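You operate a simulated robot arm through the tools that you are given. There is no shell and no other tool. Be economical: measure what you need, move in short steps, check, and stop when the job is done.

The job below is to be done with a simulated robot arm. You get a single attempt, and the scene is never put back.

JOB
Load the sower with the note's seeds and try one seed.
Fine: The old tube goes in the stand's free hole. One press over the bare pot below, then slide the sower back to its end.
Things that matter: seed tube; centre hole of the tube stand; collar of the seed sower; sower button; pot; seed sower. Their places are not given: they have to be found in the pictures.

It is judged by the outcome, as a careful person would: the job done as asked, and still so three seconds after it is handed in. It fails if anything else is knocked over, pushed out of place, dropped, spilled or broken.

ROBOT AND FRAMES
A 7-joint arm with a two-finger parallel gripper, fixed in place. Base frame: the origin is at the foot of the arm, x ahead of it, y to its left, z up. Lengths are in m, angles in rad, forces in N, time in s.
With the tool pointing down near the work surface it reaches from about 0.3 to 0.7 m from the base axis. Its first joint turns from -1.152 to 1.152 rad. Payload 1.57 kg.
The tool frame sits at the grasp point between the pads (the TCP): z along the fingers, y along the line on which they close. The tips reach 0.03 m beyond it. The gripper opens to 0.11 m. The fingers are 0.024 m wide and 0.012 m thick; the gripper's body (0.048 by 0.112 m) begins 0.078 m behind the TCP.
Orientation is that of the tool frame in the base frame, as a unit quaternion [x, y, z, w]. With the fingers straight down and closing along the base's y, the tool's x points along the base's -x, its y along +y and its z along -z.

CONTROLS
- The arm moves only by the tool play_rows. Its arguments are lists of equal length, an entry for each row: "linear": the shift along the tool's x, y, z in units of 20 mm (1.0 is 20 mm), a list of three; "angular": the turn, a rotation vector about the tool's x, y, z in units of 8 degrees (1.0 is 8 degrees), a list of three; "fingers": the closure, from 0 (fully open) to 1 (shut). In form: {"linear": [[x, y, z], ...], "angular": [[rx, ry, rz], ...], "fingers": [fingers, ...]}. A call has 1 to 12 rows; each row shifts and turns the commanded pose from where the row before left it, along the tool's axes as they then stand. A call with a number of a shift or a turn outside -1 to 1 is refused whole. Each row takes 0.2 s and may step no farther than 0.05 m and 0.15 rad from the row before; otherwise, or with a gripper value out of range, the whole call is refused. Where a pose cannot be reached the arm comes as near as it can. A force on the tool above 40 N (or 10 N above the force at the start of the call, whichever is more), or a blocked arm, ends the call early, and 0.2 s more pass. Each finger travels about 0.108 m/s and halts on what it meets, pressing with about 20 N; the grip force reading is that of the motor and also rises with nothing between the fingers. The clock runs only during rows and for 0.2 s after the last one: add rows that do not move to give the fingers time. The reply holds the time, the measured pose of the TCP, the force on the tool along the base axes, the opening and the grip force, in the units named above and with some noise, and new pictures: "pictures" is both (left out), scene, wrist or none.
- Cameras (640 x 400 px; columns grow to the right, rows downward): "scene" is fixed at [0.1759, -0.4112, 1.3899]; the picture's right is [0.60, -0.80, 0.00], its down [-0.57, -0.43, -0.70] and it looks along [0.56, 0.43, -0.71] (base axes); focal length 241 px, centre (320, 200). "wrist" rides on the gripper at [-0.036, 0, -0.08] in the tool frame; the picture's right is [0.00, -1.00, 0.00], its down [0.97, 0.00, -0.24] and it looks along [0.24, 0.00, 0.97] (tool axes); focal length 218 px, centre (320, 200).
- probe_pixels(camera, pixels): for up to 12 pixels [column, row] of the newest picture of that camera ("zoom" is the newest enlarged one), the place [x, y, z] in the base frame of the surface seen there, good to about 0.003 m. The clock stands still meanwhile.
- close_up(camera, box): a new picture of the part [left, top, right, bottom] of that camera's present view, enlarged. The clock stands still meanwhile.
- finish_job(): hands the job in; it is judged then, once.

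Keep the steps short. Do not move on a guess: measure, check each grasp and each placing, and mend mistakes. In all there are 80 turns and 120 pictures (those below and enlarged ones count). Leave the gripper open and the arm clear of the work at the hand-in unless told otherwise, and finish with a single line.

The tools are called after "Request:" by a JSON object that holds its "method" and its "body". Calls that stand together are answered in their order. play_rows: Moves the arm, as the interface text tells. Its arguments: {"type":"object","properties":{"linear":{"type":"array","items":{"type":"array","items":{"type":"number"}}},"angular":{"type":"array","items":{"type":"array","items":{"type":"number"}}},"fingers":{"type":"array","items":{"type":"number"}},"pictures":{"type":"string","enum":["both","scene","wrist","none"]}},"required":["linear","angular","fingers"]} The other tools are called the same way: probe_pixels (camera, pixels) gives the place of the surface under pixels of a picture; close_up (camera, box) takes an enlarged picture of a part of a camera's view; finish_job () hands the job in.

At the start:

```text
t: 0.0
tool_pos: [0.4336, -0.0128, 1.1807]
orientation: [0.0, 1.0, 0.0, 0.0]
ft_force: [-0.4, -0.1, 0.5]
grip_width: 0.1101
finger_force: 0.0
```

scene: 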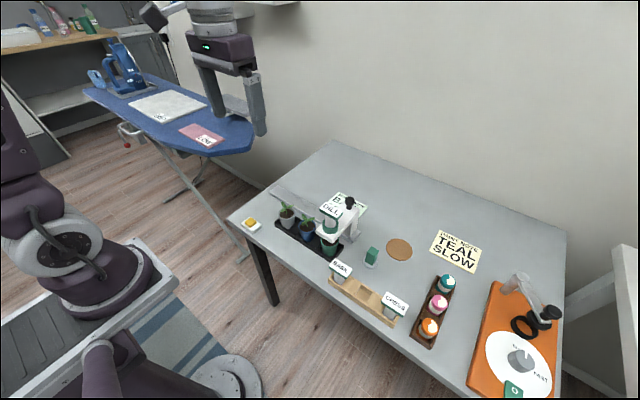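
wrist: 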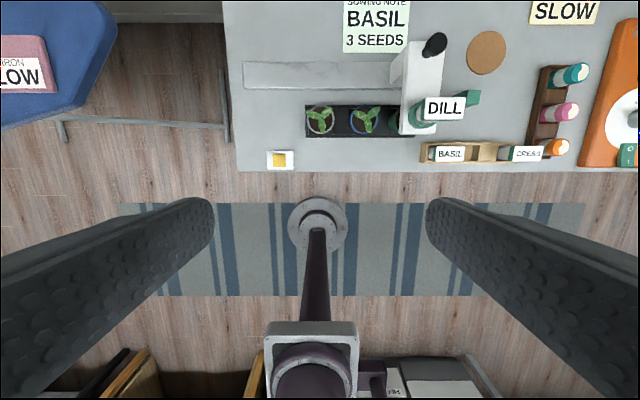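

I see a note "BASIL 3 SEEDS", a sower holding a DILL tube, and a stand with BASIL and CRESS(?). I'll enlarge these areas.

Request:
{"method": "close_up", "body": {"camera": "scene", "box": [225, 170, 425, 340]}}

Request:
{"method": "close_up", "body": {"camera": "wrist", "box": [230, 0, 600, 180]}}

```text
2.35 times, centred on (325, 255) of scene
```

zoom: 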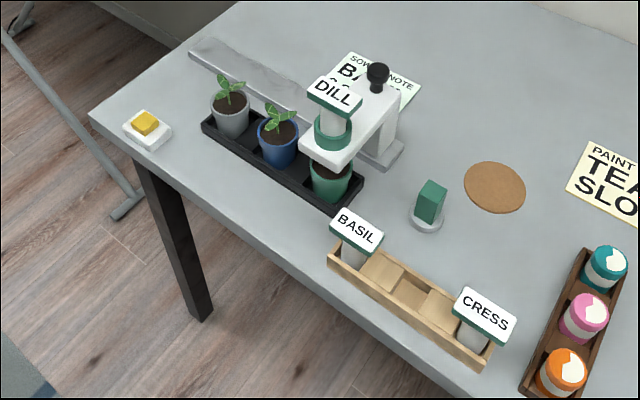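

```text
1.73 times, centred on (415, 90) of wrist
```

zoom: 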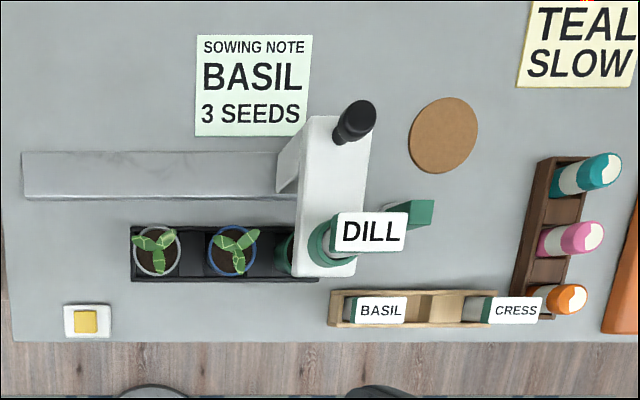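

Measuring the key places in this enlarged picture.

Request:
{"method": "probe_pixels", "body": {"camera": "zoom", "pixels": [[370, 231], [320, 245], [352, 122], [315, 140], [30, 175], [380, 310], [425, 308], [515, 310], [420, 212], [84, 322], [156, 250], [285, 255]]}}

Request:
{"method": "close_up", "body": {"camera": "scene", "box": [300, 180, 390, 270]}}

Request:
{"method": "close_up", "body": {"camera": "scene", "box": [320, 230, 420, 340]}}

```text
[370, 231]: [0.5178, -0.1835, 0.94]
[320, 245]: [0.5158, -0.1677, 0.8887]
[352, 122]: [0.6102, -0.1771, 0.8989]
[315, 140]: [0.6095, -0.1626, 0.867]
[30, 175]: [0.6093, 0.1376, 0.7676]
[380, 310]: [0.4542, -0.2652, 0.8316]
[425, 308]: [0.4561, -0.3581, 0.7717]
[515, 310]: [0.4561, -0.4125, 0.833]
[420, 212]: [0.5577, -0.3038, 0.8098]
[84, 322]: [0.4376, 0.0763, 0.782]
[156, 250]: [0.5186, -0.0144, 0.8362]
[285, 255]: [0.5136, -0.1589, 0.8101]
```

```text
4.44 times, centred on (345, 225) of scene
```

zoom: 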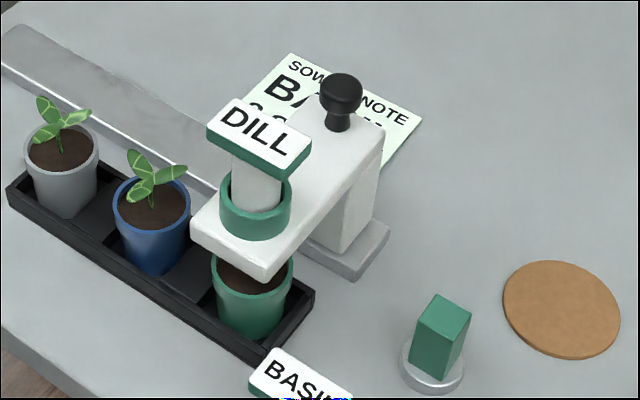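

```text
3.64 times, centred on (370, 285) of scene
```

zoom: 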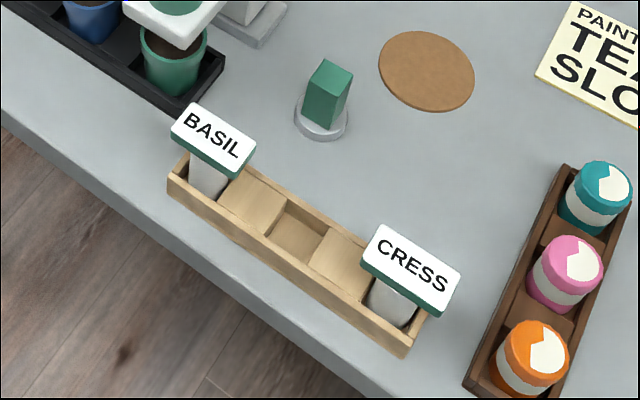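

I need closer views from the wrist camera to identify the button, so I'm moving above the table at a safe height.

Request:
{"method": "play_rows", "body": {"linear": [[-0.8, -0.9, 0.1], [-0.8, -0.9, 0.1], [-0.8, -0.9, 0.1], [-0.8, -0.9, 0.1], [-0.8, -0.9, 0.1], [-0.8, -0.9, 0.1], [-0.8, -0.9, 0.1], [-0.8, -0.9, 0.1], [-0.8, -0.9, 0.1], [0, 0, 0]], "angular": [[0, 0, 0], [0, 0, 0], [0, 0, 0], [0, 0, 0], [0, 0, 0], [0, 0, 0], [0, 0, 0], [0, 0, 0], [0, 0, 0], [0, 0, 0]], "fingers": [0, 0, 0, 0, 0, 0, 0, 0, 0, 0], "pictures": "both"}}

```text
t: 2.2
tool_pos: [0.5772, -0.1758, 1.1608]
orientation: [-0.001, 1.0, 0.001, -0.001]
ft_force: [0.4, -0.3, -0.9]
grip_width: 0.11
finger_force: 0.0
```

scene: 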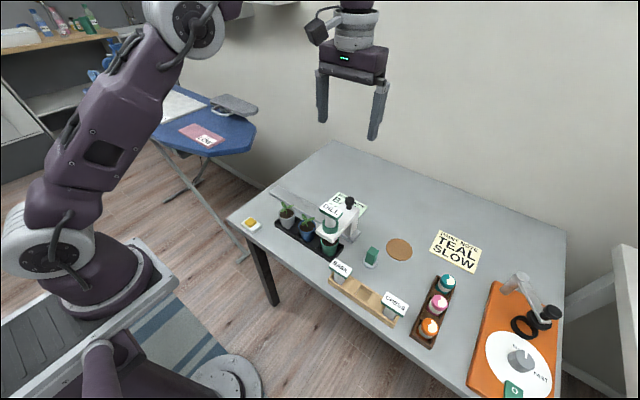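
wrist: 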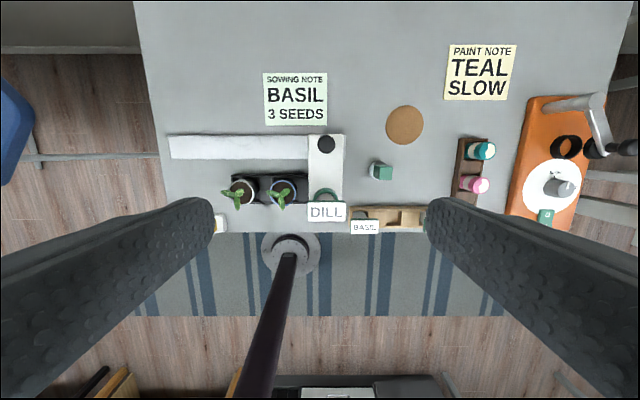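

Request:
{"method": "close_up", "body": {"camera": "wrist", "box": [160, 60, 440, 235]}}

Request:
{"method": "close_up", "body": {"camera": "wrist", "box": [345, 140, 425, 190]}}

Request:
{"method": "close_up", "body": {"camera": "scene", "box": [230, 200, 290, 240]}}

Request:
{"method": "close_up", "body": {"camera": "scene", "box": [450, 260, 580, 400]}}

```text
2.29 times, centred on (300, 148) of wrist
```

zoom: 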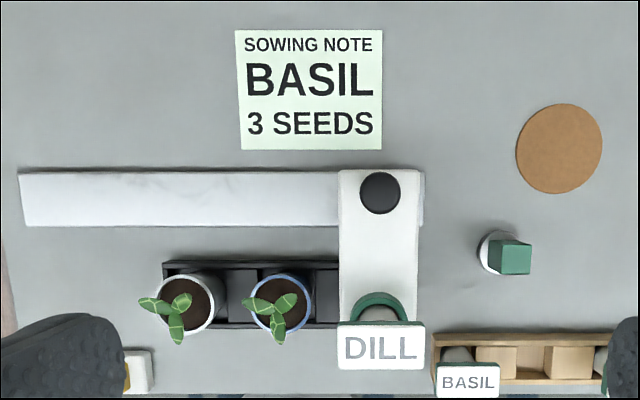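

```text
8.00 times, centred on (385, 165) of wrist
```

zoom: 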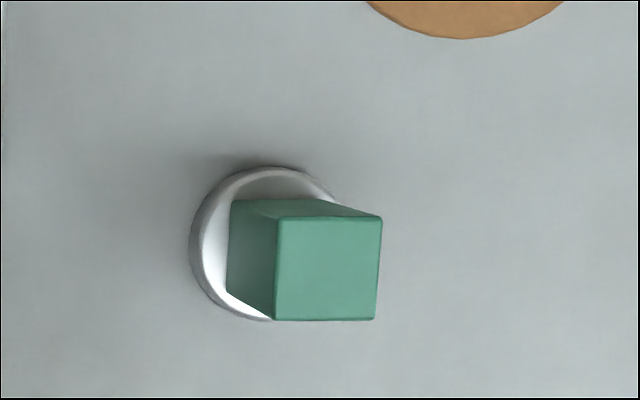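

```text
10.00 times, centred on (260, 220) of scene
```

zoom: 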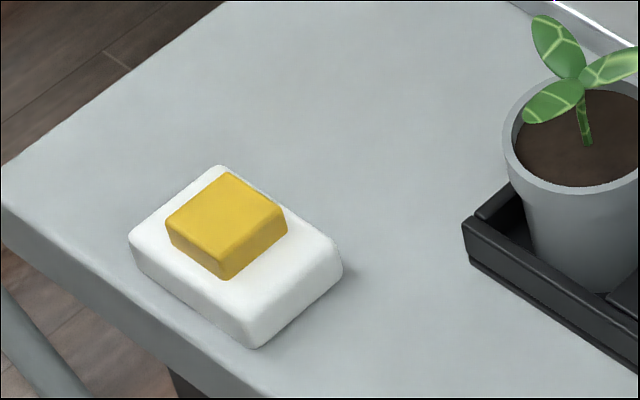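

```text
2.86 times, centred on (515, 330) of scene
```

zoom: 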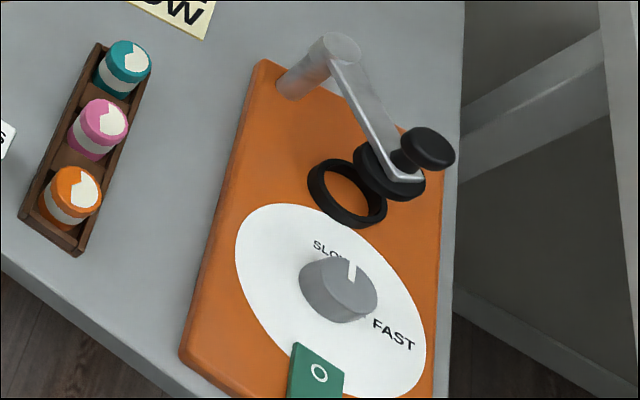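

I'm measuring the sower, rail, pots and stand precisely, using an enlarged scene view.

Request:
{"method": "close_up", "body": {"camera": "scene", "box": [300, 190, 370, 265]}}

```text
5.33 times, centred on (335, 228) of scene
```

zoom: 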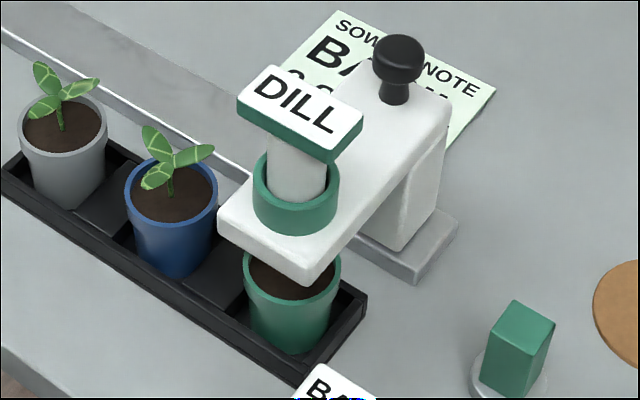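

Request:
{"method": "probe_pixels", "body": {"camera": "zoom", "pixels": [[400, 48], [395, 98], [440, 115], [222, 222], [310, 275], [255, 205], [338, 185], [292, 285], [246, 268], [340, 268], [458, 222], [415, 275]]}}

Request:
{"method": "probe_pixels", "body": {"camera": "zoom", "pixels": [[240, 100], [362, 118], [274, 68], [332, 150], [268, 150], [327, 190], [22, 130], [106, 135], [125, 190], [217, 195], [365, 300], [310, 380]]}}

```text
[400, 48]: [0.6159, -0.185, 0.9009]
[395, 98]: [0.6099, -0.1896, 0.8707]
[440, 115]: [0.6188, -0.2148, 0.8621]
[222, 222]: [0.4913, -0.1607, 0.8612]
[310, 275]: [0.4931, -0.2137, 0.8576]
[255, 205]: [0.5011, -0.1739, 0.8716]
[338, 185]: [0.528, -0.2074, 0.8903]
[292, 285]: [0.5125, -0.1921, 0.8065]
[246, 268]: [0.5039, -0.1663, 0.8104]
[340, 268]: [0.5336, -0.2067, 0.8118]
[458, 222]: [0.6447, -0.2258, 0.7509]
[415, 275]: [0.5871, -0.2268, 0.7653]
```

```text
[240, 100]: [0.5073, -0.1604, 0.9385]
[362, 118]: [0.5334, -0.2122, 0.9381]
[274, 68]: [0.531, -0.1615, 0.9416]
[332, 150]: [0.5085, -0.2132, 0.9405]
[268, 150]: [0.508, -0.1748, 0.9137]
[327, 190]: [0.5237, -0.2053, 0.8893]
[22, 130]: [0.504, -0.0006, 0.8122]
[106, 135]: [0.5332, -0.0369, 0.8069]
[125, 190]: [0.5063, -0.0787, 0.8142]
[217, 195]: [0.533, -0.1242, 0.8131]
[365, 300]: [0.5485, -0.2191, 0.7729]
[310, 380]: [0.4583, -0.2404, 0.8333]
```

The sower arm sits at y≈-0.187, directly above the bare green pot. The stand is at x≈0.456 and the label plates are about 26 × 52 mm. I'm turning the gripper 90° so it closes along x, the narrow side of the plates.

Request:
{"method": "play_rows", "body": {"linear": [[0, 0, 0], [0, 0, 0], [0, 0, 0], [0, 0, 0], [0, 0, 0], [0, 0, 0], [0, 0, 0], [0, 0, 0], [0, 0, 0], [0, 0, 0], [0, 0, 0], [0, 0, 0]], "angular": [[0, 0, 0.9375], [0, 0, 0.9375], [0, 0, 0.9375], [0, 0, 0.9375], [0, 0, 0.9375], [0, 0, 0.9375], [0, 0, 0.9375], [0, 0, 0.9375], [0, 0, 0.9375], [0, 0, 0.9375], [0, 0, 0.9375], [0, 0, 0.9375]], "fingers": [0, 0, 0, 0, 0, 0, 0, 0, 0, 0, 0, 0], "pictures": "wrist"}}

```text
t: 4.8
tool_pos: [0.5775, -0.1762, 1.1622]
orientation: [0.708, 0.706, 0.0, 0.0]
ft_force: [0.2, 0.0, -1.1]
grip_width: 0.1101
finger_force: 0.1
```

wrist: 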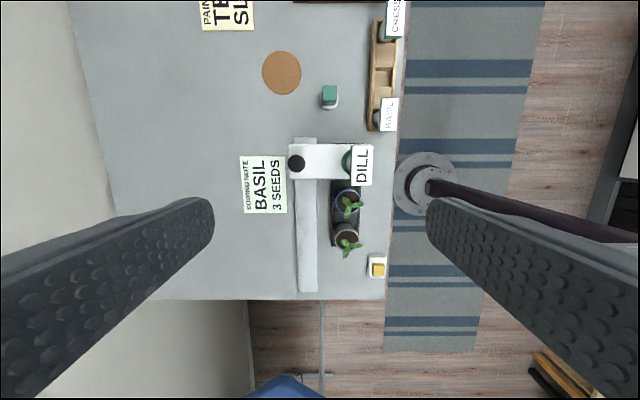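

Now going above the tube stand for a close view.

Request:
{"method": "play_rows", "body": {"linear": [[-0.875, -0.506, 0.55], [-0.875, -0.506, 0.55], [-0.875, -0.506, 0.55], [-0.875, -0.506, 0.55], [-0.875, -0.506, 0.55], [-0.875, -0.506, 0.55], [-0.875, -0.506, 0.55], [-0.875, -0.506, 0.55], [-0.875, -0.506, 0.55], [-0.875, -0.506, 0.55], [-0.875, -0.506, 0.55], [-0.875, -0.506, 0.55]], "angular": [[0, 0, 0], [0, 0, 0], [0, 0, 0], [0, 0, 0], [0, 0, 0], [0, 0, 0], [0, 0, 0], [0, 0, 0], [0, 0, 0], [0, 0, 0], [0, 0, 0], [0, 0, 0]], "fingers": [0, 0, 0, 0, 0, 0, 0, 0, 0, 0, 0, 0], "pictures": "wrist"}}

```text
t: 7.4
tool_pos: [0.4571, -0.3848, 1.0309]
orientation: [0.707, 0.707, 0.0, 0.0]
ft_force: [0.1, -0.8, 0.2]
grip_width: 0.1101
finger_force: 0.1
```

wrist: 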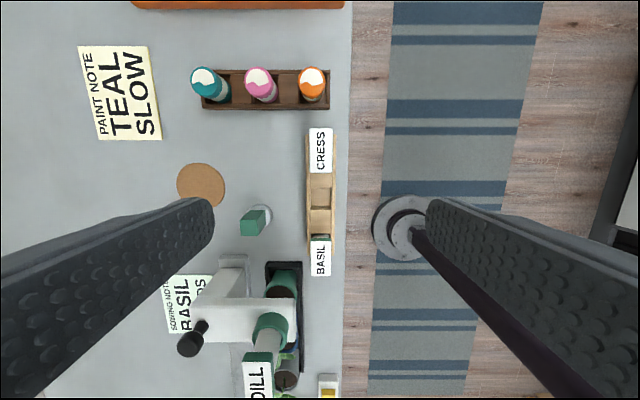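

Request:
{"method": "close_up", "body": {"camera": "wrist", "box": [270, 120, 370, 280]}}

Request:
{"method": "close_up", "body": {"camera": "wrist", "box": [160, 200, 360, 400]}}

```text
2.50 times, centred on (320, 200) of wrist
```

zoom: 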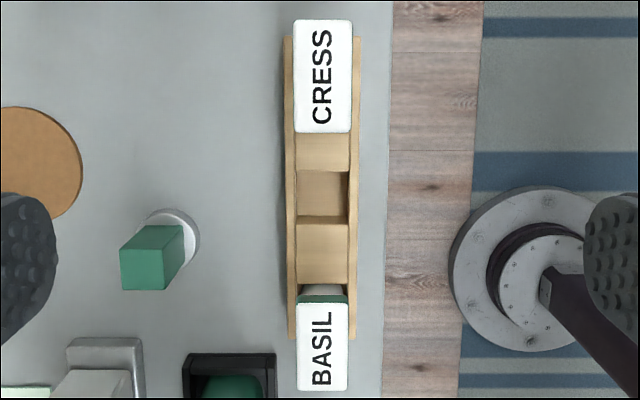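

```text
2.00 times, centred on (260, 300) of wrist
```

zoom: 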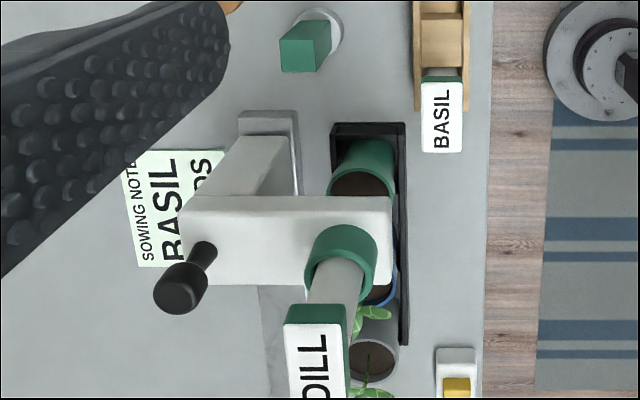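

Request:
{"method": "probe_pixels", "body": {"camera": "wrist", "pixels": [[321, 197.5], [313, 191], [329, 191], [320, 183], [320, 211], [312, 244], [330, 244], [313, 274], [330, 274], [311, 130], [332, 171], [308, 200]]}}

Request:
{"method": "probe_pixels", "body": {"camera": "wrist", "pixels": [[321, 188], [321, 190], [321, 193], [321, 203], [321, 205.5], [321, 208], [321, 217], [321, 230], [321, 234], [304, 254], [340, 254], [308, 140]]}}

```text
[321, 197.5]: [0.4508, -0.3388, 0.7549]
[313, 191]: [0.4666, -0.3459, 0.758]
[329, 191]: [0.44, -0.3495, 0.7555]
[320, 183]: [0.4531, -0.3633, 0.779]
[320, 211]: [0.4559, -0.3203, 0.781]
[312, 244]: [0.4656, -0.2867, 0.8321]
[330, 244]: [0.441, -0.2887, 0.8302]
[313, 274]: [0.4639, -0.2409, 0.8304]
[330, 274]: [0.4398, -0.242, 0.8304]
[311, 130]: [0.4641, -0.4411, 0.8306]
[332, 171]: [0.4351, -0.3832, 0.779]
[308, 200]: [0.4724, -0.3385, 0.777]
```

```text
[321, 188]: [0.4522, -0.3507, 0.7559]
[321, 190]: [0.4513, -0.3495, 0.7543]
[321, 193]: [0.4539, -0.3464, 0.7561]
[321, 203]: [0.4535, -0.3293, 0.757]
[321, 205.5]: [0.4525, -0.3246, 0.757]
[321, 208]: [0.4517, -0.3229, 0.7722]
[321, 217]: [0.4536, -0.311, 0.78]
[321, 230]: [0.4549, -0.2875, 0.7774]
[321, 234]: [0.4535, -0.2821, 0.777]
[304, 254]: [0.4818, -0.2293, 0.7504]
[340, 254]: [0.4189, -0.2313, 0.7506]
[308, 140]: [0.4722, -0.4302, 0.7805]
```

The stand's free centre hole is at about (0.453, -0.338), and BASIL is at about (0.4526, -0.2645). Next I'll look at the sower and DILL from above.

Request:
{"method": "play_rows", "body": {"linear": [[0.5, 0, -0.7], [0.5, 0, -0.7], [0.5, 0, -0.6], [0.9, 0.4, 0], [0.9, 0.4, 0], [0.9, 0.4, 0], [0.9, 0.4, 0], [0.9, 0.4, 0], [0.9, 0.4, 0], [0.9, 0.4, 0], [0.7, 0.35, 0], [0, 0, 0]], "angular": [[0, 0, 0], [0, 0, 0], [0, 0, 0], [0, 0, 0], [0, 0, 0], [0, 0, 0], [0, 0, 0], [0, 0, 0], [0, 0, 0], [0, 0, 0], [0, 0, 0], [0, 0, 0]], "fingers": [0, 0, 0, 0, 0, 0, 0, 0, 0, 0, 0, 0], "pictures": "wrist"}}

```text
t: 10.0
tool_pos: [0.52, -0.2152, 1.0709]
orientation: [0.707, 0.707, 0.0, 0.0]
ft_force: [0.0, 0.2, -0.7]
grip_width: 0.11
finger_force: 0.0
```

wrist: 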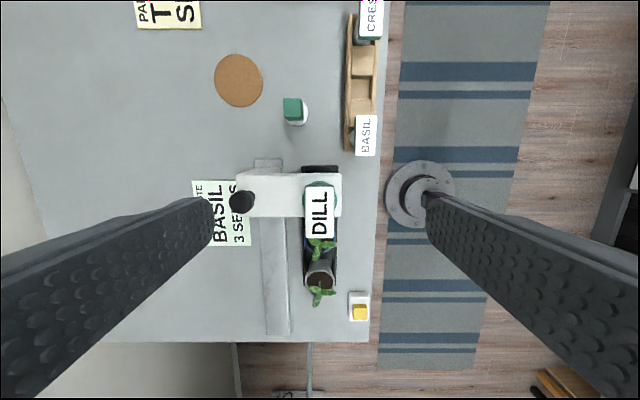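

Request:
{"method": "close_up", "body": {"camera": "wrist", "box": [220, 150, 380, 250]}}

```text
4.00 times, centred on (300, 200) of wrist
```

zoom: 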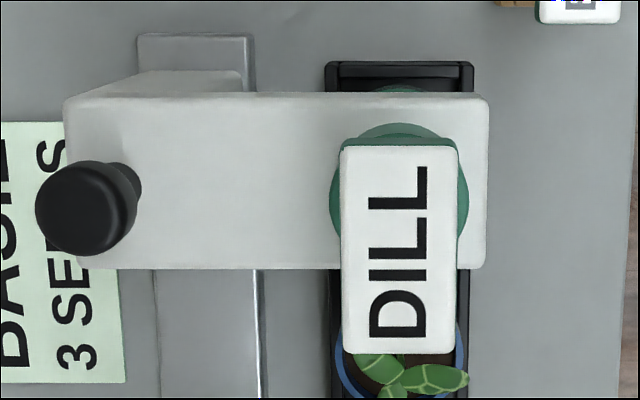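

Request:
{"method": "probe_pixels", "body": {"camera": "zoom", "pixels": [[345, 150], [454, 150], [347, 349], [450, 349], [334, 195], [463, 195], [400, 127], [482, 180], [280, 100], [280, 262], [85, 208], [70, 130]]}}

```text
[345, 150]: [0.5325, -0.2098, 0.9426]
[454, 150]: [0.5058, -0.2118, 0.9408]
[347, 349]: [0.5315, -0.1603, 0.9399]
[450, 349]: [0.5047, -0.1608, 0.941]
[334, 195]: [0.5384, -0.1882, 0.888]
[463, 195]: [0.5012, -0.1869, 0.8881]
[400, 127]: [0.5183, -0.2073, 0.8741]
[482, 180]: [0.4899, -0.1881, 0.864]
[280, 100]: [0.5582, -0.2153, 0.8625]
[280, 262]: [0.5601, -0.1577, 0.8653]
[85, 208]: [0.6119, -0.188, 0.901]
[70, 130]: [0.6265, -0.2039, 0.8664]
```

DILL and the collar are centred at about (0.519, -0.186), with the collar top at z≈0.888. I'm going down over the DILL plate with the fingers half open. They'll straddle it along x and stop with the tips above the collar.

Request:
{"method": "play_rows", "body": {"linear": [[0.73, -0.03, 0], [0.73, -0.03, 0], [0, 0, 0.8], [0, 0, 0.8], [0, 0, 0.8], [0, 0, 0.8], [0, 0, 0.8], [0, 0, 0.8], [0, 0, 0.8], [0, 0, 0.8], [0, 0, 0.8], [0, 0, 0]], "angular": [[0, 0, 0], [0, 0, 0], [0, 0, 0], [0, 0, 0], [0, 0, 0], [0, 0, 0], [0, 0, 0], [0, 0, 0], [0, 0, 0], [0, 0, 0], [0, 0, 0], [0, 0, 0]], "fingers": [0.4, 0.4, 0.4, 0.4, 0.4, 0.4, 0.4, 0.4, 0.4, 0.4, 0.4, 0.4], "pictures": "both"}}

```text
t: 12.6
tool_pos: [0.5185, -0.1865, 0.9243]
orientation: [0.707, 0.707, 0.0, 0.0]
ft_force: [-0.3, -0.6, 0.2]
grip_width: 0.0662
finger_force: 0.1
```

scene: 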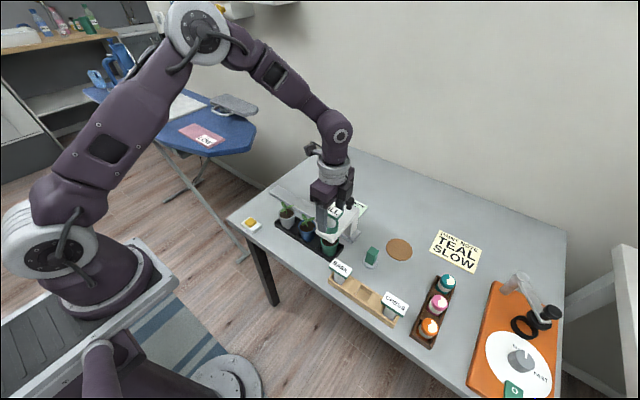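
wrist: 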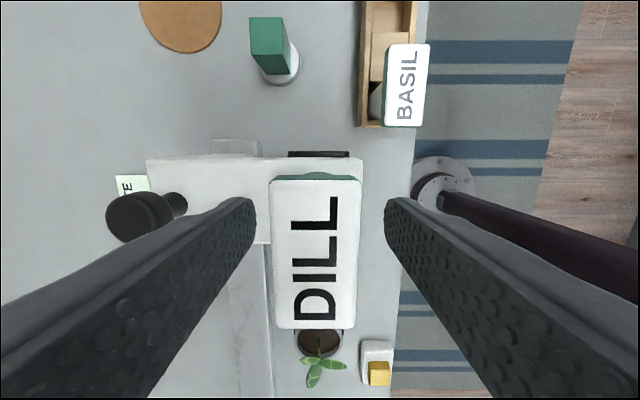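

The plate is centred between the fingers. I'm closing and lifting slightly.

Request:
{"method": "play_rows", "body": {"linear": [[0, 0, 0], [0, 0, 0], [0, 0, 0]], "angular": [[0, 0, 0], [0, 0, 0], [0, 0, 0]], "fingers": [0.8, 0.95, 0.95], "pictures": "wrist"}}

```text
t: 13.4
tool_pos: [0.5182, -0.1857, 0.9256]
orientation: [0.707, 0.707, 0.0, 0.0]
ft_force: [0.4, 0.6, 0.5]
grip_width: 0.0296
finger_force: 19.7
```

wrist: 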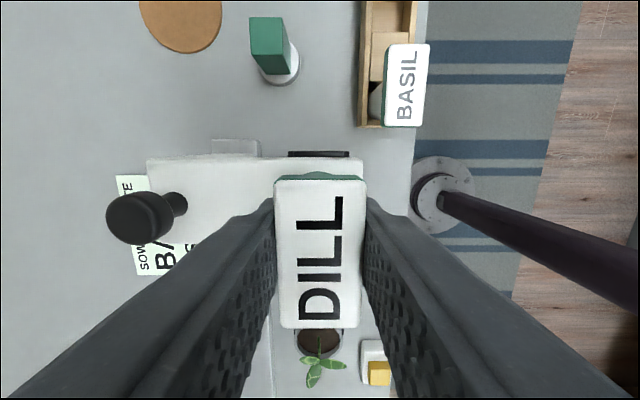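

Gripped at 29.6 mm with about 20 N. Lifting straight up.

Request:
{"method": "play_rows", "body": {"linear": [[0, 0, -0.3], [0, 0, -0.5], [0, 0, -0.6], [0, 0, -0.7], [0, 0, -0.8], [0, 0, -0.8], [0, 0, 0]], "angular": [[0, 0, 0], [0, 0, 0], [0, 0, 0], [0, 0, 0], [0, 0, 0], [0, 0, 0], [0, 0, 0]], "fingers": [0.95, 0.95, 0.95, 0.95, 0.95, 0.95, 0.95], "pictures": "both"}}

```text
t: 15.0
tool_pos: [0.5172, -0.1866, 1.0002]
orientation: [0.707, 0.707, 0.0, 0.001]
ft_force: [0.5, 0.0, -0.5]
grip_width: 0.0294
finger_force: 20.2
```

scene: 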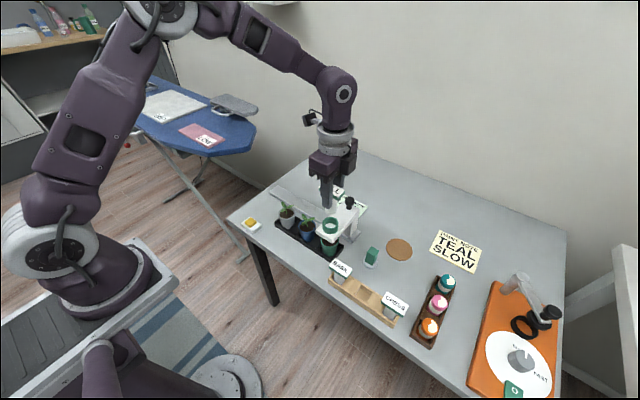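
wrist: 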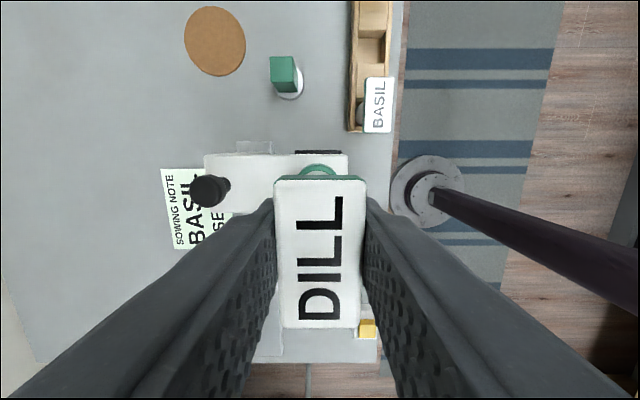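

DILL is out. I'm enlarging the empty collar to measure its true centre.

Request:
{"method": "close_up", "body": {"camera": "scene", "box": [300, 190, 370, 265]}}

```text
5.33 times, centred on (335, 228) of scene
```

zoom: 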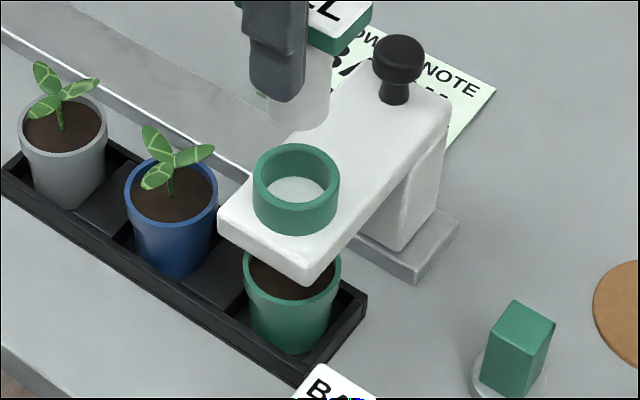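

Request:
{"method": "probe_pixels", "body": {"camera": "zoom", "pixels": [[257, 178], [335, 178], [297, 146], [297, 206], [268, 156], [326, 200], [268, 200], [326, 156], [297, 185], [290, 195], [310, 190], [265, 100]]}}

```text
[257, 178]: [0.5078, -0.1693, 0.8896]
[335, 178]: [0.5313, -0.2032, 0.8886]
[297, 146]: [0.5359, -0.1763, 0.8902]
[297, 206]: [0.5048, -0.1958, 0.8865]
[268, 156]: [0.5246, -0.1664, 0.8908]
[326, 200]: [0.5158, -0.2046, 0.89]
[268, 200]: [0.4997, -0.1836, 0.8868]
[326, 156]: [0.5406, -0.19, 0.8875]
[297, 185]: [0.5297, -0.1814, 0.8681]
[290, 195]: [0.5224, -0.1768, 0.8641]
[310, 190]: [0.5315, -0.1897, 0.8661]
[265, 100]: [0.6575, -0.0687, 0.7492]
```

The collar centre is (0.520, -0.186) with its floor at 0.866. I'm carrying DILL to hover over the centre hole at (0.453, -0.339).

Request:
{"method": "play_rows", "body": {"linear": [[-0.85, -0.367, 0], [-0.85, -0.367, 0], [-0.85, -0.367, 0], [-0.85, -0.367, 0], [-0.85, -0.367, 0], [-0.85, -0.367, 0], [-0.85, -0.367, 0], [-0.85, -0.367, 0], [-0.85, -0.367, 0], [0, 0, 0.9], [0, 0, 0.9], [0, 0, 0.9]], "angular": [[0, 0, 0], [0, 0, 0], [0, 0, 0], [0, 0, 0], [0, 0, 0], [0, 0, 0], [0, 0, 0], [0, 0, 0], [0, 0, 0], [0, 0, 0], [0, 0, 0], [0, 0, 0]], "fingers": [0.95, 0.95, 0.95, 0.95, 0.95, 0.95, 0.95, 0.95, 0.95, 0.95, 0.95, 0.95], "pictures": "both"}}

Request:
{"method": "close_up", "body": {"camera": "scene", "box": [320, 240, 420, 340]}}

```text
t: 17.6
tool_pos: [0.4531, -0.3407, 0.9469]
orientation: [0.707, 0.707, 0.0, 0.0]
ft_force: [-0.1, 0.2, -0.6]
grip_width: 0.0295
finger_force: 19.9
```

scene: 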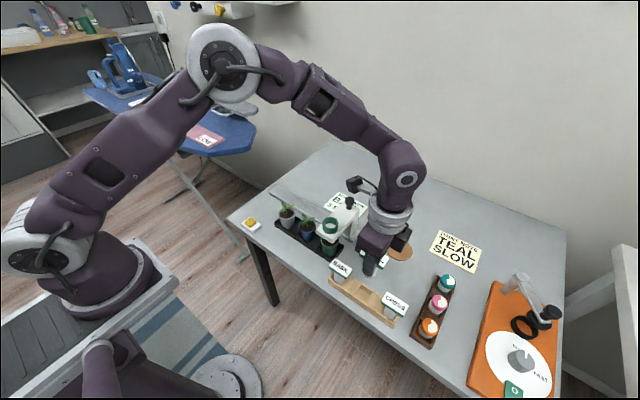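
wrist: 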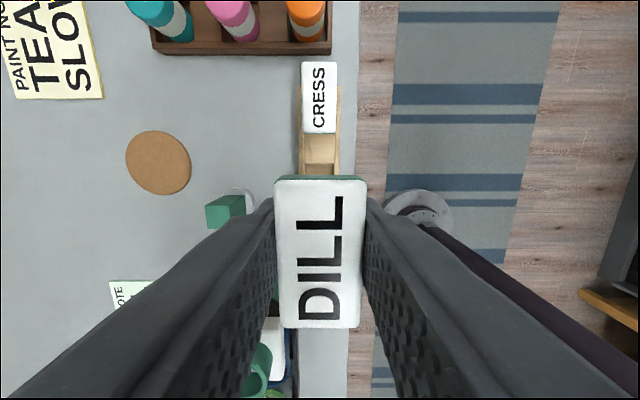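

```text
4.00 times, centred on (370, 290) of scene
```

zoom: 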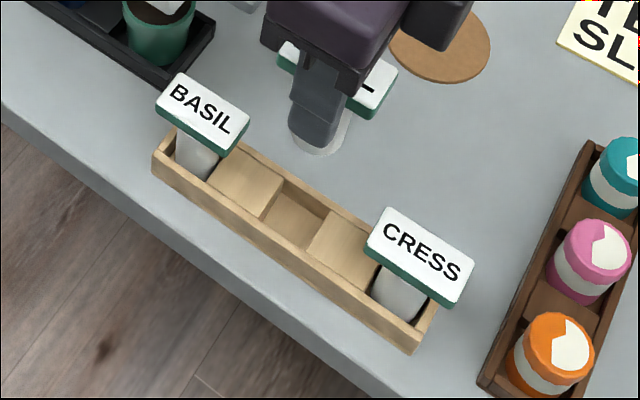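

Request:
{"method": "probe_pixels", "body": {"camera": "zoom", "pixels": [[372, 244], [446, 298], [470, 266], [391, 212], [161, 103], [226, 142], [244, 113], [181, 77], [278, 184], [264, 208], [325, 217], [312, 243]]}}

Request:
{"method": "probe_pixels", "body": {"camera": "zoom", "pixels": [[375, 270], [420, 310], [177, 150], [216, 168], [285, 240], [310, 205], [275, 235], [298, 185], [290, 260], [330, 215], [245, 215], [310, 185]]}}

```text
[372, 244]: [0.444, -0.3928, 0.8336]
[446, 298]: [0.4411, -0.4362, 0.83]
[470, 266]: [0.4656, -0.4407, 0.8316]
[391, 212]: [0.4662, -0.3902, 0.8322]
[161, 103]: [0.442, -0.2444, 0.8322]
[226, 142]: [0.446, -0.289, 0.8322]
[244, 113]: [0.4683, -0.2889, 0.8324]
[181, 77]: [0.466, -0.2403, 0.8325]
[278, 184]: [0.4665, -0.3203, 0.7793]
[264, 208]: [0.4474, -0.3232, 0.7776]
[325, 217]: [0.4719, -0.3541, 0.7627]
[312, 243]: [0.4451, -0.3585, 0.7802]
```

```text
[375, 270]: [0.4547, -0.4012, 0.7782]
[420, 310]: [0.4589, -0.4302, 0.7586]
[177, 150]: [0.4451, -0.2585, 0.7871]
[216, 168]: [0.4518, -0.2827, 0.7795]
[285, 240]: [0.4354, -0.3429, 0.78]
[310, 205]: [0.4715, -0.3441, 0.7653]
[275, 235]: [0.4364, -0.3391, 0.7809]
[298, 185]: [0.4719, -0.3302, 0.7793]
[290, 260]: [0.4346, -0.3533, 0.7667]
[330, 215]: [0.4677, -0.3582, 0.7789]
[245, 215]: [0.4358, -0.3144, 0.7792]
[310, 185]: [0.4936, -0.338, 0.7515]
```

The hole centre refines to (0.454, -0.3395). I'm lowering DILL to just above the hole floor, with a force check.

Request:
{"method": "play_rows", "body": {"linear": [[0, 0.05, 0.7], [0, 0, 0.7], [0, 0, 0.7], [0, 0, 0.7], [0, 0, 0.5], [0, 0, 0.5], [0, 0, 0.5], [0, 0, 0.5], [0, 0, 0.5], [0, 0, 0.5], [0, 0, 0.4], [0, 0, 0]], "angular": [[0, 0, 0], [0, 0, 0], [0, 0, 0], [0, 0, 0], [0, 0, 0], [0, 0, 0], [0, 0, 0], [0, 0, 0], [0, 0, 0], [0, 0, 0], [0, 0, 0], [0, 0, 0]], "fingers": [0.95, 0.95, 0.95, 0.95, 0.95, 0.95, 0.95, 0.95, 0.95, 0.95, 0.95, 0.95], "pictures": "both"}}

Request:
{"method": "close_up", "body": {"camera": "scene", "box": [320, 240, 420, 340]}}

```text
t: 20.2
tool_pos: [0.453, -0.3395, 0.8213]
orientation: [0.707, 0.707, 0.0, 0.0]
ft_force: [0.2, -3.4, -0.2]
grip_width: 0.0297
finger_force: 20.0
```

scene: 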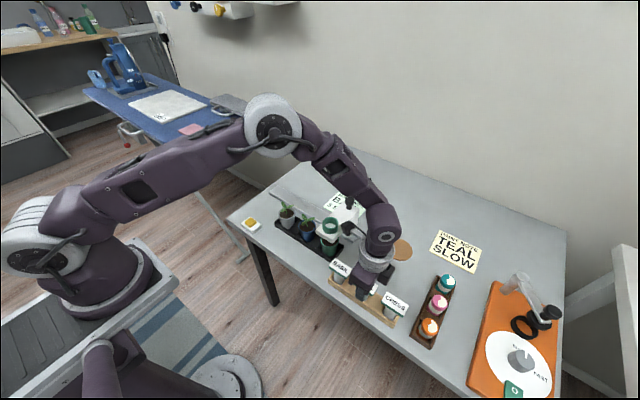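
wrist: 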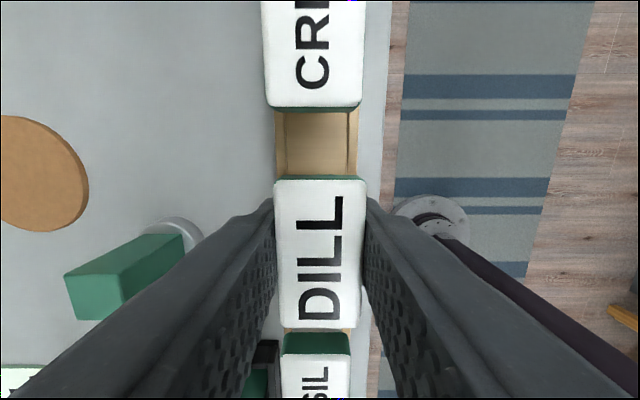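

```text
4.00 times, centred on (370, 290) of scene
```

zoom: 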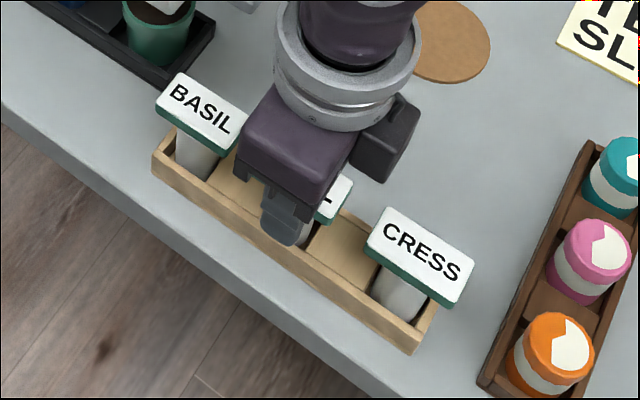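

It's in the hole with a light side force (-3.4 N in y). I'm shifting 1 mm to ease that and lowering the last few mm.

Request:
{"method": "play_rows", "body": {"linear": [[-0.05, 0, 0.05], [0, 0, 0.1], [0, 0, 0.08], [0, 0, 0]], "angular": [[0, 0, 0], [0, 0, 0], [0, 0, 0], [0, 0, 0]], "fingers": [0.95, 0.95, 0.95, 0.95], "pictures": "none"}}

```text
t: 21.2
tool_pos: [0.4537, -0.3399, 0.817]
orientation: [0.707, 0.708, 0.001, 0.0]
ft_force: [-0.3, -0.5, -0.7]
grip_width: 0.0297
finger_force: 20.1
```

Request:
{"method": "play_rows", "body": {"linear": [[0, 0, 0.07], [0, 0, 0.07], [0, 0, 0]], "angular": [[0, 0, 0], [0, 0, 0], [0, 0, 0]], "fingers": [0.95, 0.95, 0.95], "pictures": "none"}}

```text
t: 22.0
tool_pos: [0.4537, -0.34, 0.8142]
orientation: [0.708, 0.707, 0.0, 0.001]
ft_force: [-1.7, 1.3, 18.1]
grip_width: 0.0295
finger_force: 19.9
```

It's touching the floor at z≈0.814 with 18 N. I'm easing up 1 mm, then opening.

Request:
{"method": "play_rows", "body": {"linear": [[0, 0, -0.05], [0, 0, 0], [0, 0, 0], [0, 0, 0]], "angular": [[0, 0, 0], [0, 0, 0], [0, 0, 0], [0, 0, 0]], "fingers": [0.95, 0.6, 0.4, 0.4], "pictures": "wrist"}}

```text
t: 23.0
tool_pos: [0.4525, -0.3411, 0.8155]
orientation: [0.707, 0.707, -0.001, 0.001]
ft_force: [0.3, 0.2, 0.1]
grip_width: 0.0661
finger_force: 0.1
```

wrist: 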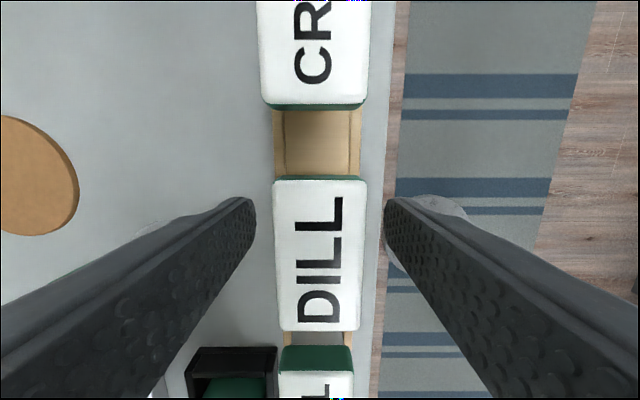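

DILL stands in the hole. I'm rising and moving above BASIL at (0.4545, -0.2655).

Request:
{"method": "play_rows", "body": {"linear": [[0, 0, -0.8], [0, 0, -0.8], [0, 0, -0.8], [0, 0, -0.8], [0, 0, -0.8], [0, 0, -0.8], [0.94, 0.02, 0], [0.94, 0.02, 0], [0.94, 0.02, 0], [0.93, 0, 0], [0, 0, 0]], "angular": [[0, 0, 0], [0, 0, 0], [0, 0, 0], [0, 0, 0], [0, 0, 0], [0, 0, 0], [0, 0, 0], [0, 0, 0], [0, 0, 0], [0, 0, 0], [0, 0, 0]], "fingers": [0.4, 0.4, 0.4, 0.4, 0.4, 0.4, 0.4, 0.4, 0.4, 0.4, 0.4], "pictures": "both"}}

Request:
{"method": "close_up", "body": {"camera": "scene", "box": [320, 240, 420, 340]}}

```text
t: 25.4
tool_pos: [0.4547, -0.2664, 0.9119]
orientation: [0.707, 0.708, 0.001, 0.0]
ft_force: [-0.3, 0.0, 0.9]
grip_width: 0.0662
finger_force: 0.0
```

scene: 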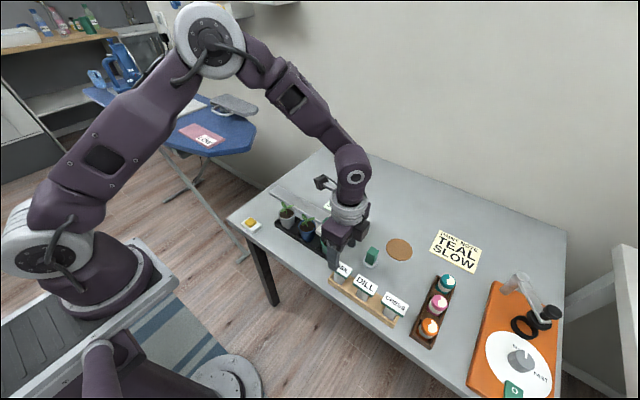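
wrist: 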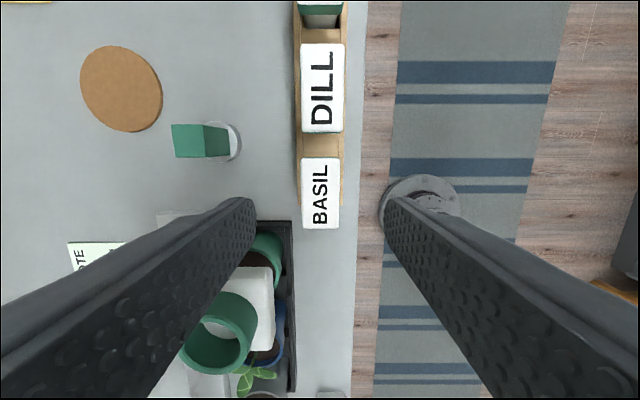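

```text
4.00 times, centred on (370, 290) of scene
```

zoom: 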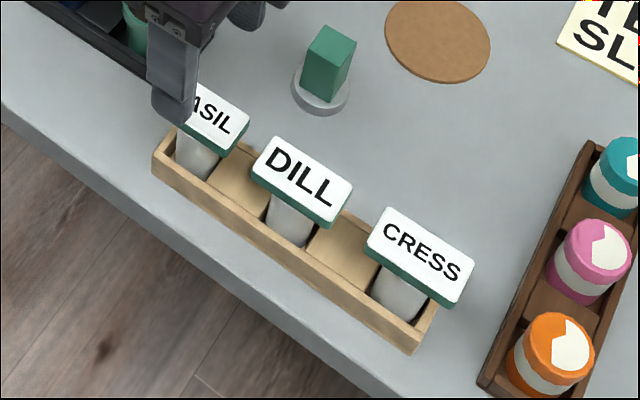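

DILL is well seated and level with CRESS. I'm checking the BASIL plate centre before descending.

Request:
{"method": "probe_pixels", "body": {"camera": "wrist", "pixels": [[304, 160], [337, 160], [305, 226], [336, 226], [304, 47], [341, 47], [305, 130], [340, 130]]}}

```text
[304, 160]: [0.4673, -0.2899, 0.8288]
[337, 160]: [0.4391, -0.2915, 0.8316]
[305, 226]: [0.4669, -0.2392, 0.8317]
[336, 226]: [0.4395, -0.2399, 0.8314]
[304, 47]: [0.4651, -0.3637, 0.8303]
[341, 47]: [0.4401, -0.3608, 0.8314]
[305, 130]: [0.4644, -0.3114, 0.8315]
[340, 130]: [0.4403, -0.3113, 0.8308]
```

Request:
{"method": "play_rows", "body": {"linear": [[0, -0.08, 0.8], [0, 0, 0.8], [0, 0, 0.8], [0, 0, 0.8], [0, 0, 0.8], [0, 0, 0.78], [0, 0, 0], [0, 0, 0], [0, 0, 0], [0, 0, 0]], "angular": [[0, 0, 0], [0, 0, 0], [0, 0, 0], [0, 0, 0], [0, 0, 0], [0, 0, 0], [0, 0, 0], [0, 0, 0], [0, 0, 0], [0, 0, 0]], "fingers": [0.4, 0.4, 0.4, 0.4, 0.4, 0.4, 0.4, 0.8, 0.95, 0.95], "pictures": "wrist"}}

```text
t: 27.6
tool_pos: [0.4532, -0.2649, 0.8171]
orientation: [0.707, 0.707, 0.0, 0.0]
ft_force: [-0.2, 1.0, 0.1]
grip_width: 0.0297
finger_force: 20.2
```

wrist: 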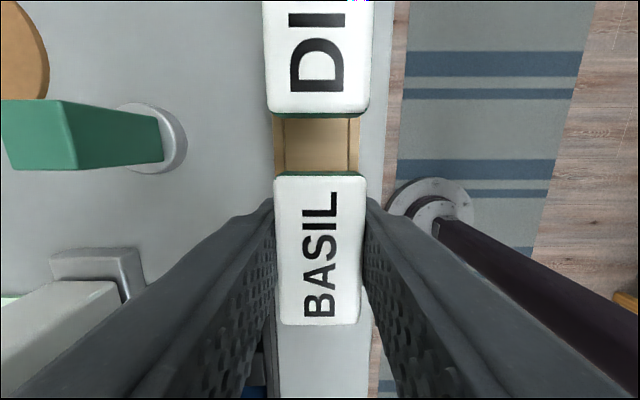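

BASIL is gripped at 29.7 mm. I'm lifting it straight to z≈1.0.

Request:
{"method": "play_rows", "body": {"linear": [[0, 0, -0.4], [0, 0, -0.6], [0, 0, -0.8], [0, 0, -0.9], [0, 0, -0.9], [0, 0, -0.9], [0, 0, -0.9], [0, 0, -0.9], [0, 0, -0.9], [0, 0, -0.9], [0, 0, -0.9], [0, 0, 0]], "angular": [[0, 0, 0], [0, 0, 0], [0, 0, 0], [0, 0, 0], [0, 0, 0], [0, 0, 0], [0, 0, 0], [0, 0, 0], [0, 0, 0], [0, 0, 0], [0, 0, 0], [0, 0, 0]], "fingers": [0.95, 0.95, 0.95, 0.95, 0.95, 0.95, 0.95, 0.95, 0.95, 0.95, 0.95, 0.95], "pictures": "scene"}}

```text
t: 30.2
tool_pos: [0.4521, -0.2651, 0.9968]
orientation: [0.707, 0.707, 0.0, -0.001]
ft_force: [0.6, -0.5, -1.3]
grip_width: 0.0297
finger_force: 19.8
```

scene: 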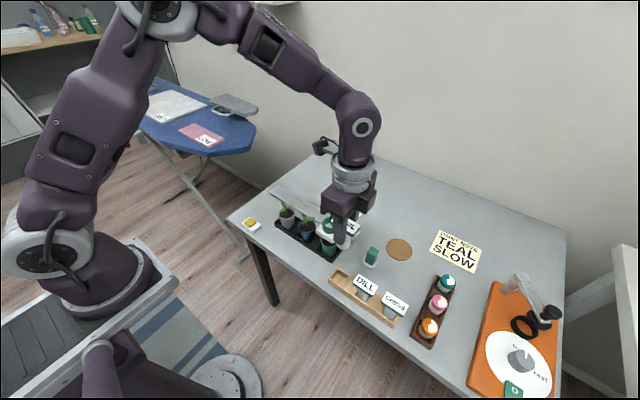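

Moving over the collar at (0.520, -0.186), about 10 mm above it.

Request:
{"method": "play_rows", "body": {"linear": [[0.788, 0.665, 0], [0.788, 0.665, 0], [0.788, 0.665, 0], [0.788, 0.665, 0], [0.788, 0.665, 0], [0, 0, 0.7], [0, 0, 0.7], [0, 0, 0.5], [0, 0, 0]], "angular": [[0, 0, 0], [0, 0, 0], [0, 0, 0], [0, 0, 0], [0, 0, 0], [0, 0, 0], [0, 0, 0], [0, 0, 0], [0, 0, 0]], "fingers": [0.95, 0.95, 0.95, 0.95, 0.95, 0.95, 0.95, 0.95, 0.95], "pictures": "both"}}

Request:
{"method": "close_up", "body": {"camera": "scene", "box": [300, 190, 370, 265]}}

```text
t: 32.2
tool_pos: [0.5203, -0.187, 0.9574]
orientation: [0.707, 0.707, 0.0, 0.001]
ft_force: [0.2, -0.3, -0.4]
grip_width: 0.0296
finger_force: 20.7
```

scene: 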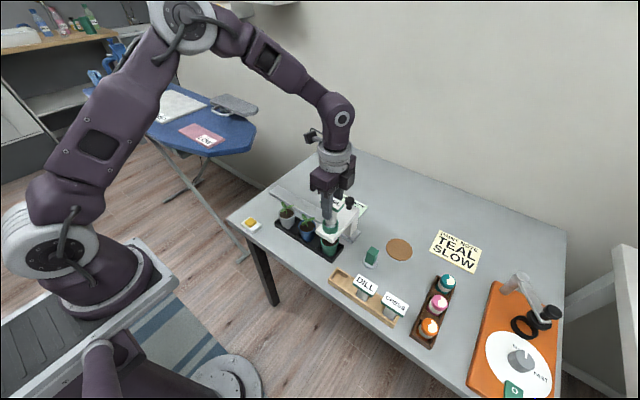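
wrist: 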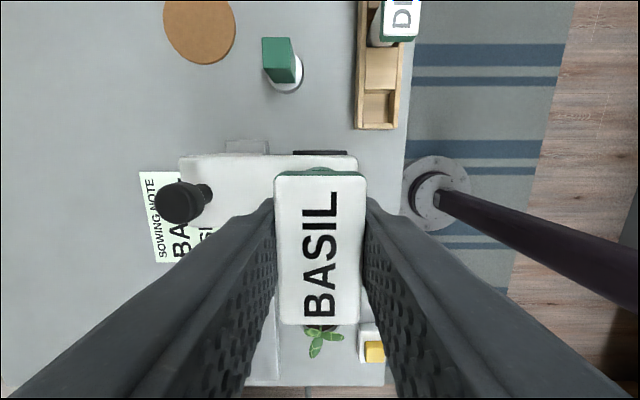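

```text
5.33 times, centred on (335, 228) of scene
```

zoom: 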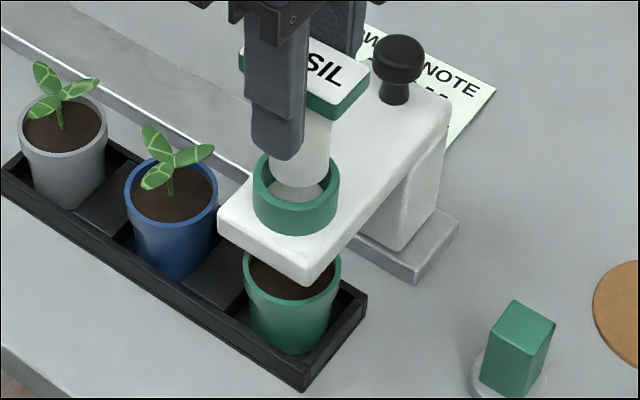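

It's aligned over the collar. Lowering slowly.

Request:
{"method": "play_rows", "body": {"linear": [[0, 0, 0.3], [0, 0, 0.3], [0, 0, 0.3], [0, 0, 0.3], [0, 0, 0.15], [0, 0, 0]], "angular": [[0, 0, 0], [0, 0, 0], [0, 0, 0], [0, 0, 0], [0, 0, 0], [0, 0, 0]], "fingers": [0.95, 0.95, 0.95, 0.95, 0.95, 0.95], "pictures": "none"}}

```text
t: 33.6
tool_pos: [0.5194, -0.1863, 0.9308]
orientation: [0.707, 0.707, 0.0, 0.0]
ft_force: [-0.7, 0.0, -1.0]
grip_width: 0.0297
finger_force: 20.2
```

Request:
{"method": "play_rows", "body": {"linear": [[0, 0, 0.1], [0, 0, 0.1], [0, 0, 0.05], [0, 0, 0]], "angular": [[0, 0, 0], [0, 0, 0], [0, 0, 0], [0, 0, 0]], "fingers": [0.95, 0.95, 0.95, 0.95], "pictures": "none"}}

```text
t: 34.6
tool_pos: [0.5205, -0.1865, 0.9257]
orientation: [0.707, 0.707, 0.0, 0.0]
ft_force: [0.2, 0.2, -1.5]
grip_width: 0.0297
finger_force: 20.0
```

Request:
{"method": "play_rows", "body": {"linear": [[0, 0, 0.05], [0, 0, 0.04], [0, 0, 0]], "angular": [[0, 0, 0], [0, 0, 0], [0, 0, 0]], "fingers": [0.95, 0.95, 0.95], "pictures": "none"}}

```text
t: 35.4
tool_pos: [0.5196, -0.1865, 0.9249]
orientation: [0.707, 0.707, 0.001, 0.001]
ft_force: [2.1, 1.8, 18.2]
grip_width: 0.0297
finger_force: 19.7
```

It's seated on the collar floor (18 N). I'm easing up 0.6 mm, opening, then rising clear.

Request:
{"method": "play_rows", "body": {"linear": [[0, 0, -0.03], [0, 0, 0], [0, 0, 0], [0, 0, 0], [0, 0, -0.5], [0, 0, -0.9], [0, 0, -0.9], [0, 0, -0.9], [0, 0, -0.9], [0, 0, 0]], "angular": [[0, 0, 0], [0, 0, 0], [0, 0, 0], [0, 0, 0], [0, 0, 0], [0, 0, 0], [0, 0, 0], [0, 0, 0], [0, 0, 0], [0, 0, 0]], "fingers": [0.95, 0.6, 0.4, 0.4, 0.4, 0.4, 0.4, 0.4, 0.4, 0.4], "pictures": "both"}}

Request:
{"method": "close_up", "body": {"camera": "scene", "box": [300, 190, 370, 265]}}

```text
t: 37.6
tool_pos: [0.5211, -0.1859, 1.0072]
orientation: [0.707, 0.707, 0.0, 0.0]
ft_force: [-0.1, -0.3, 0.5]
grip_width: 0.0662
finger_force: 0.0
```

scene: 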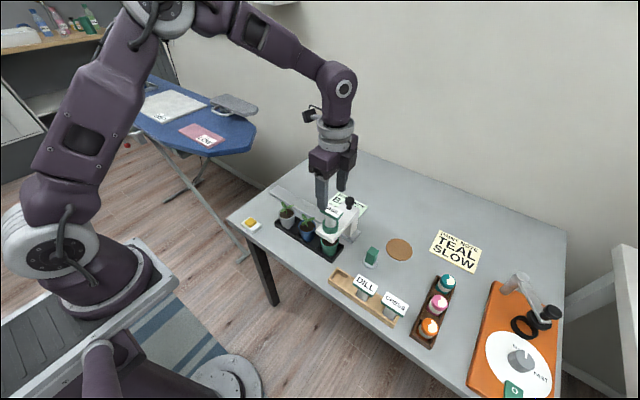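
wrist: 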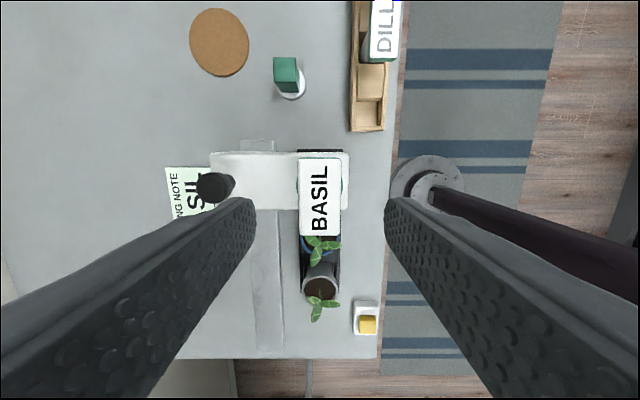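

```text
5.33 times, centred on (335, 228) of scene
```

zoom: 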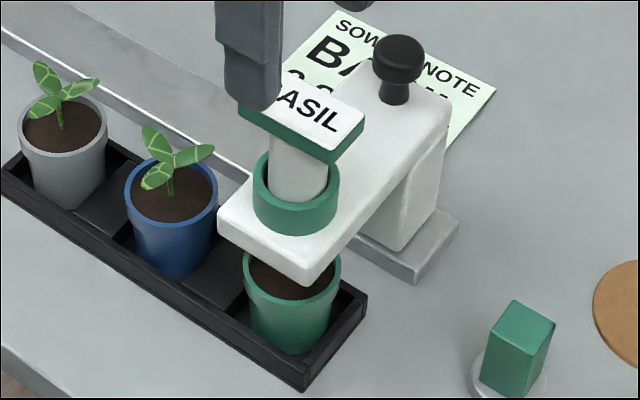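

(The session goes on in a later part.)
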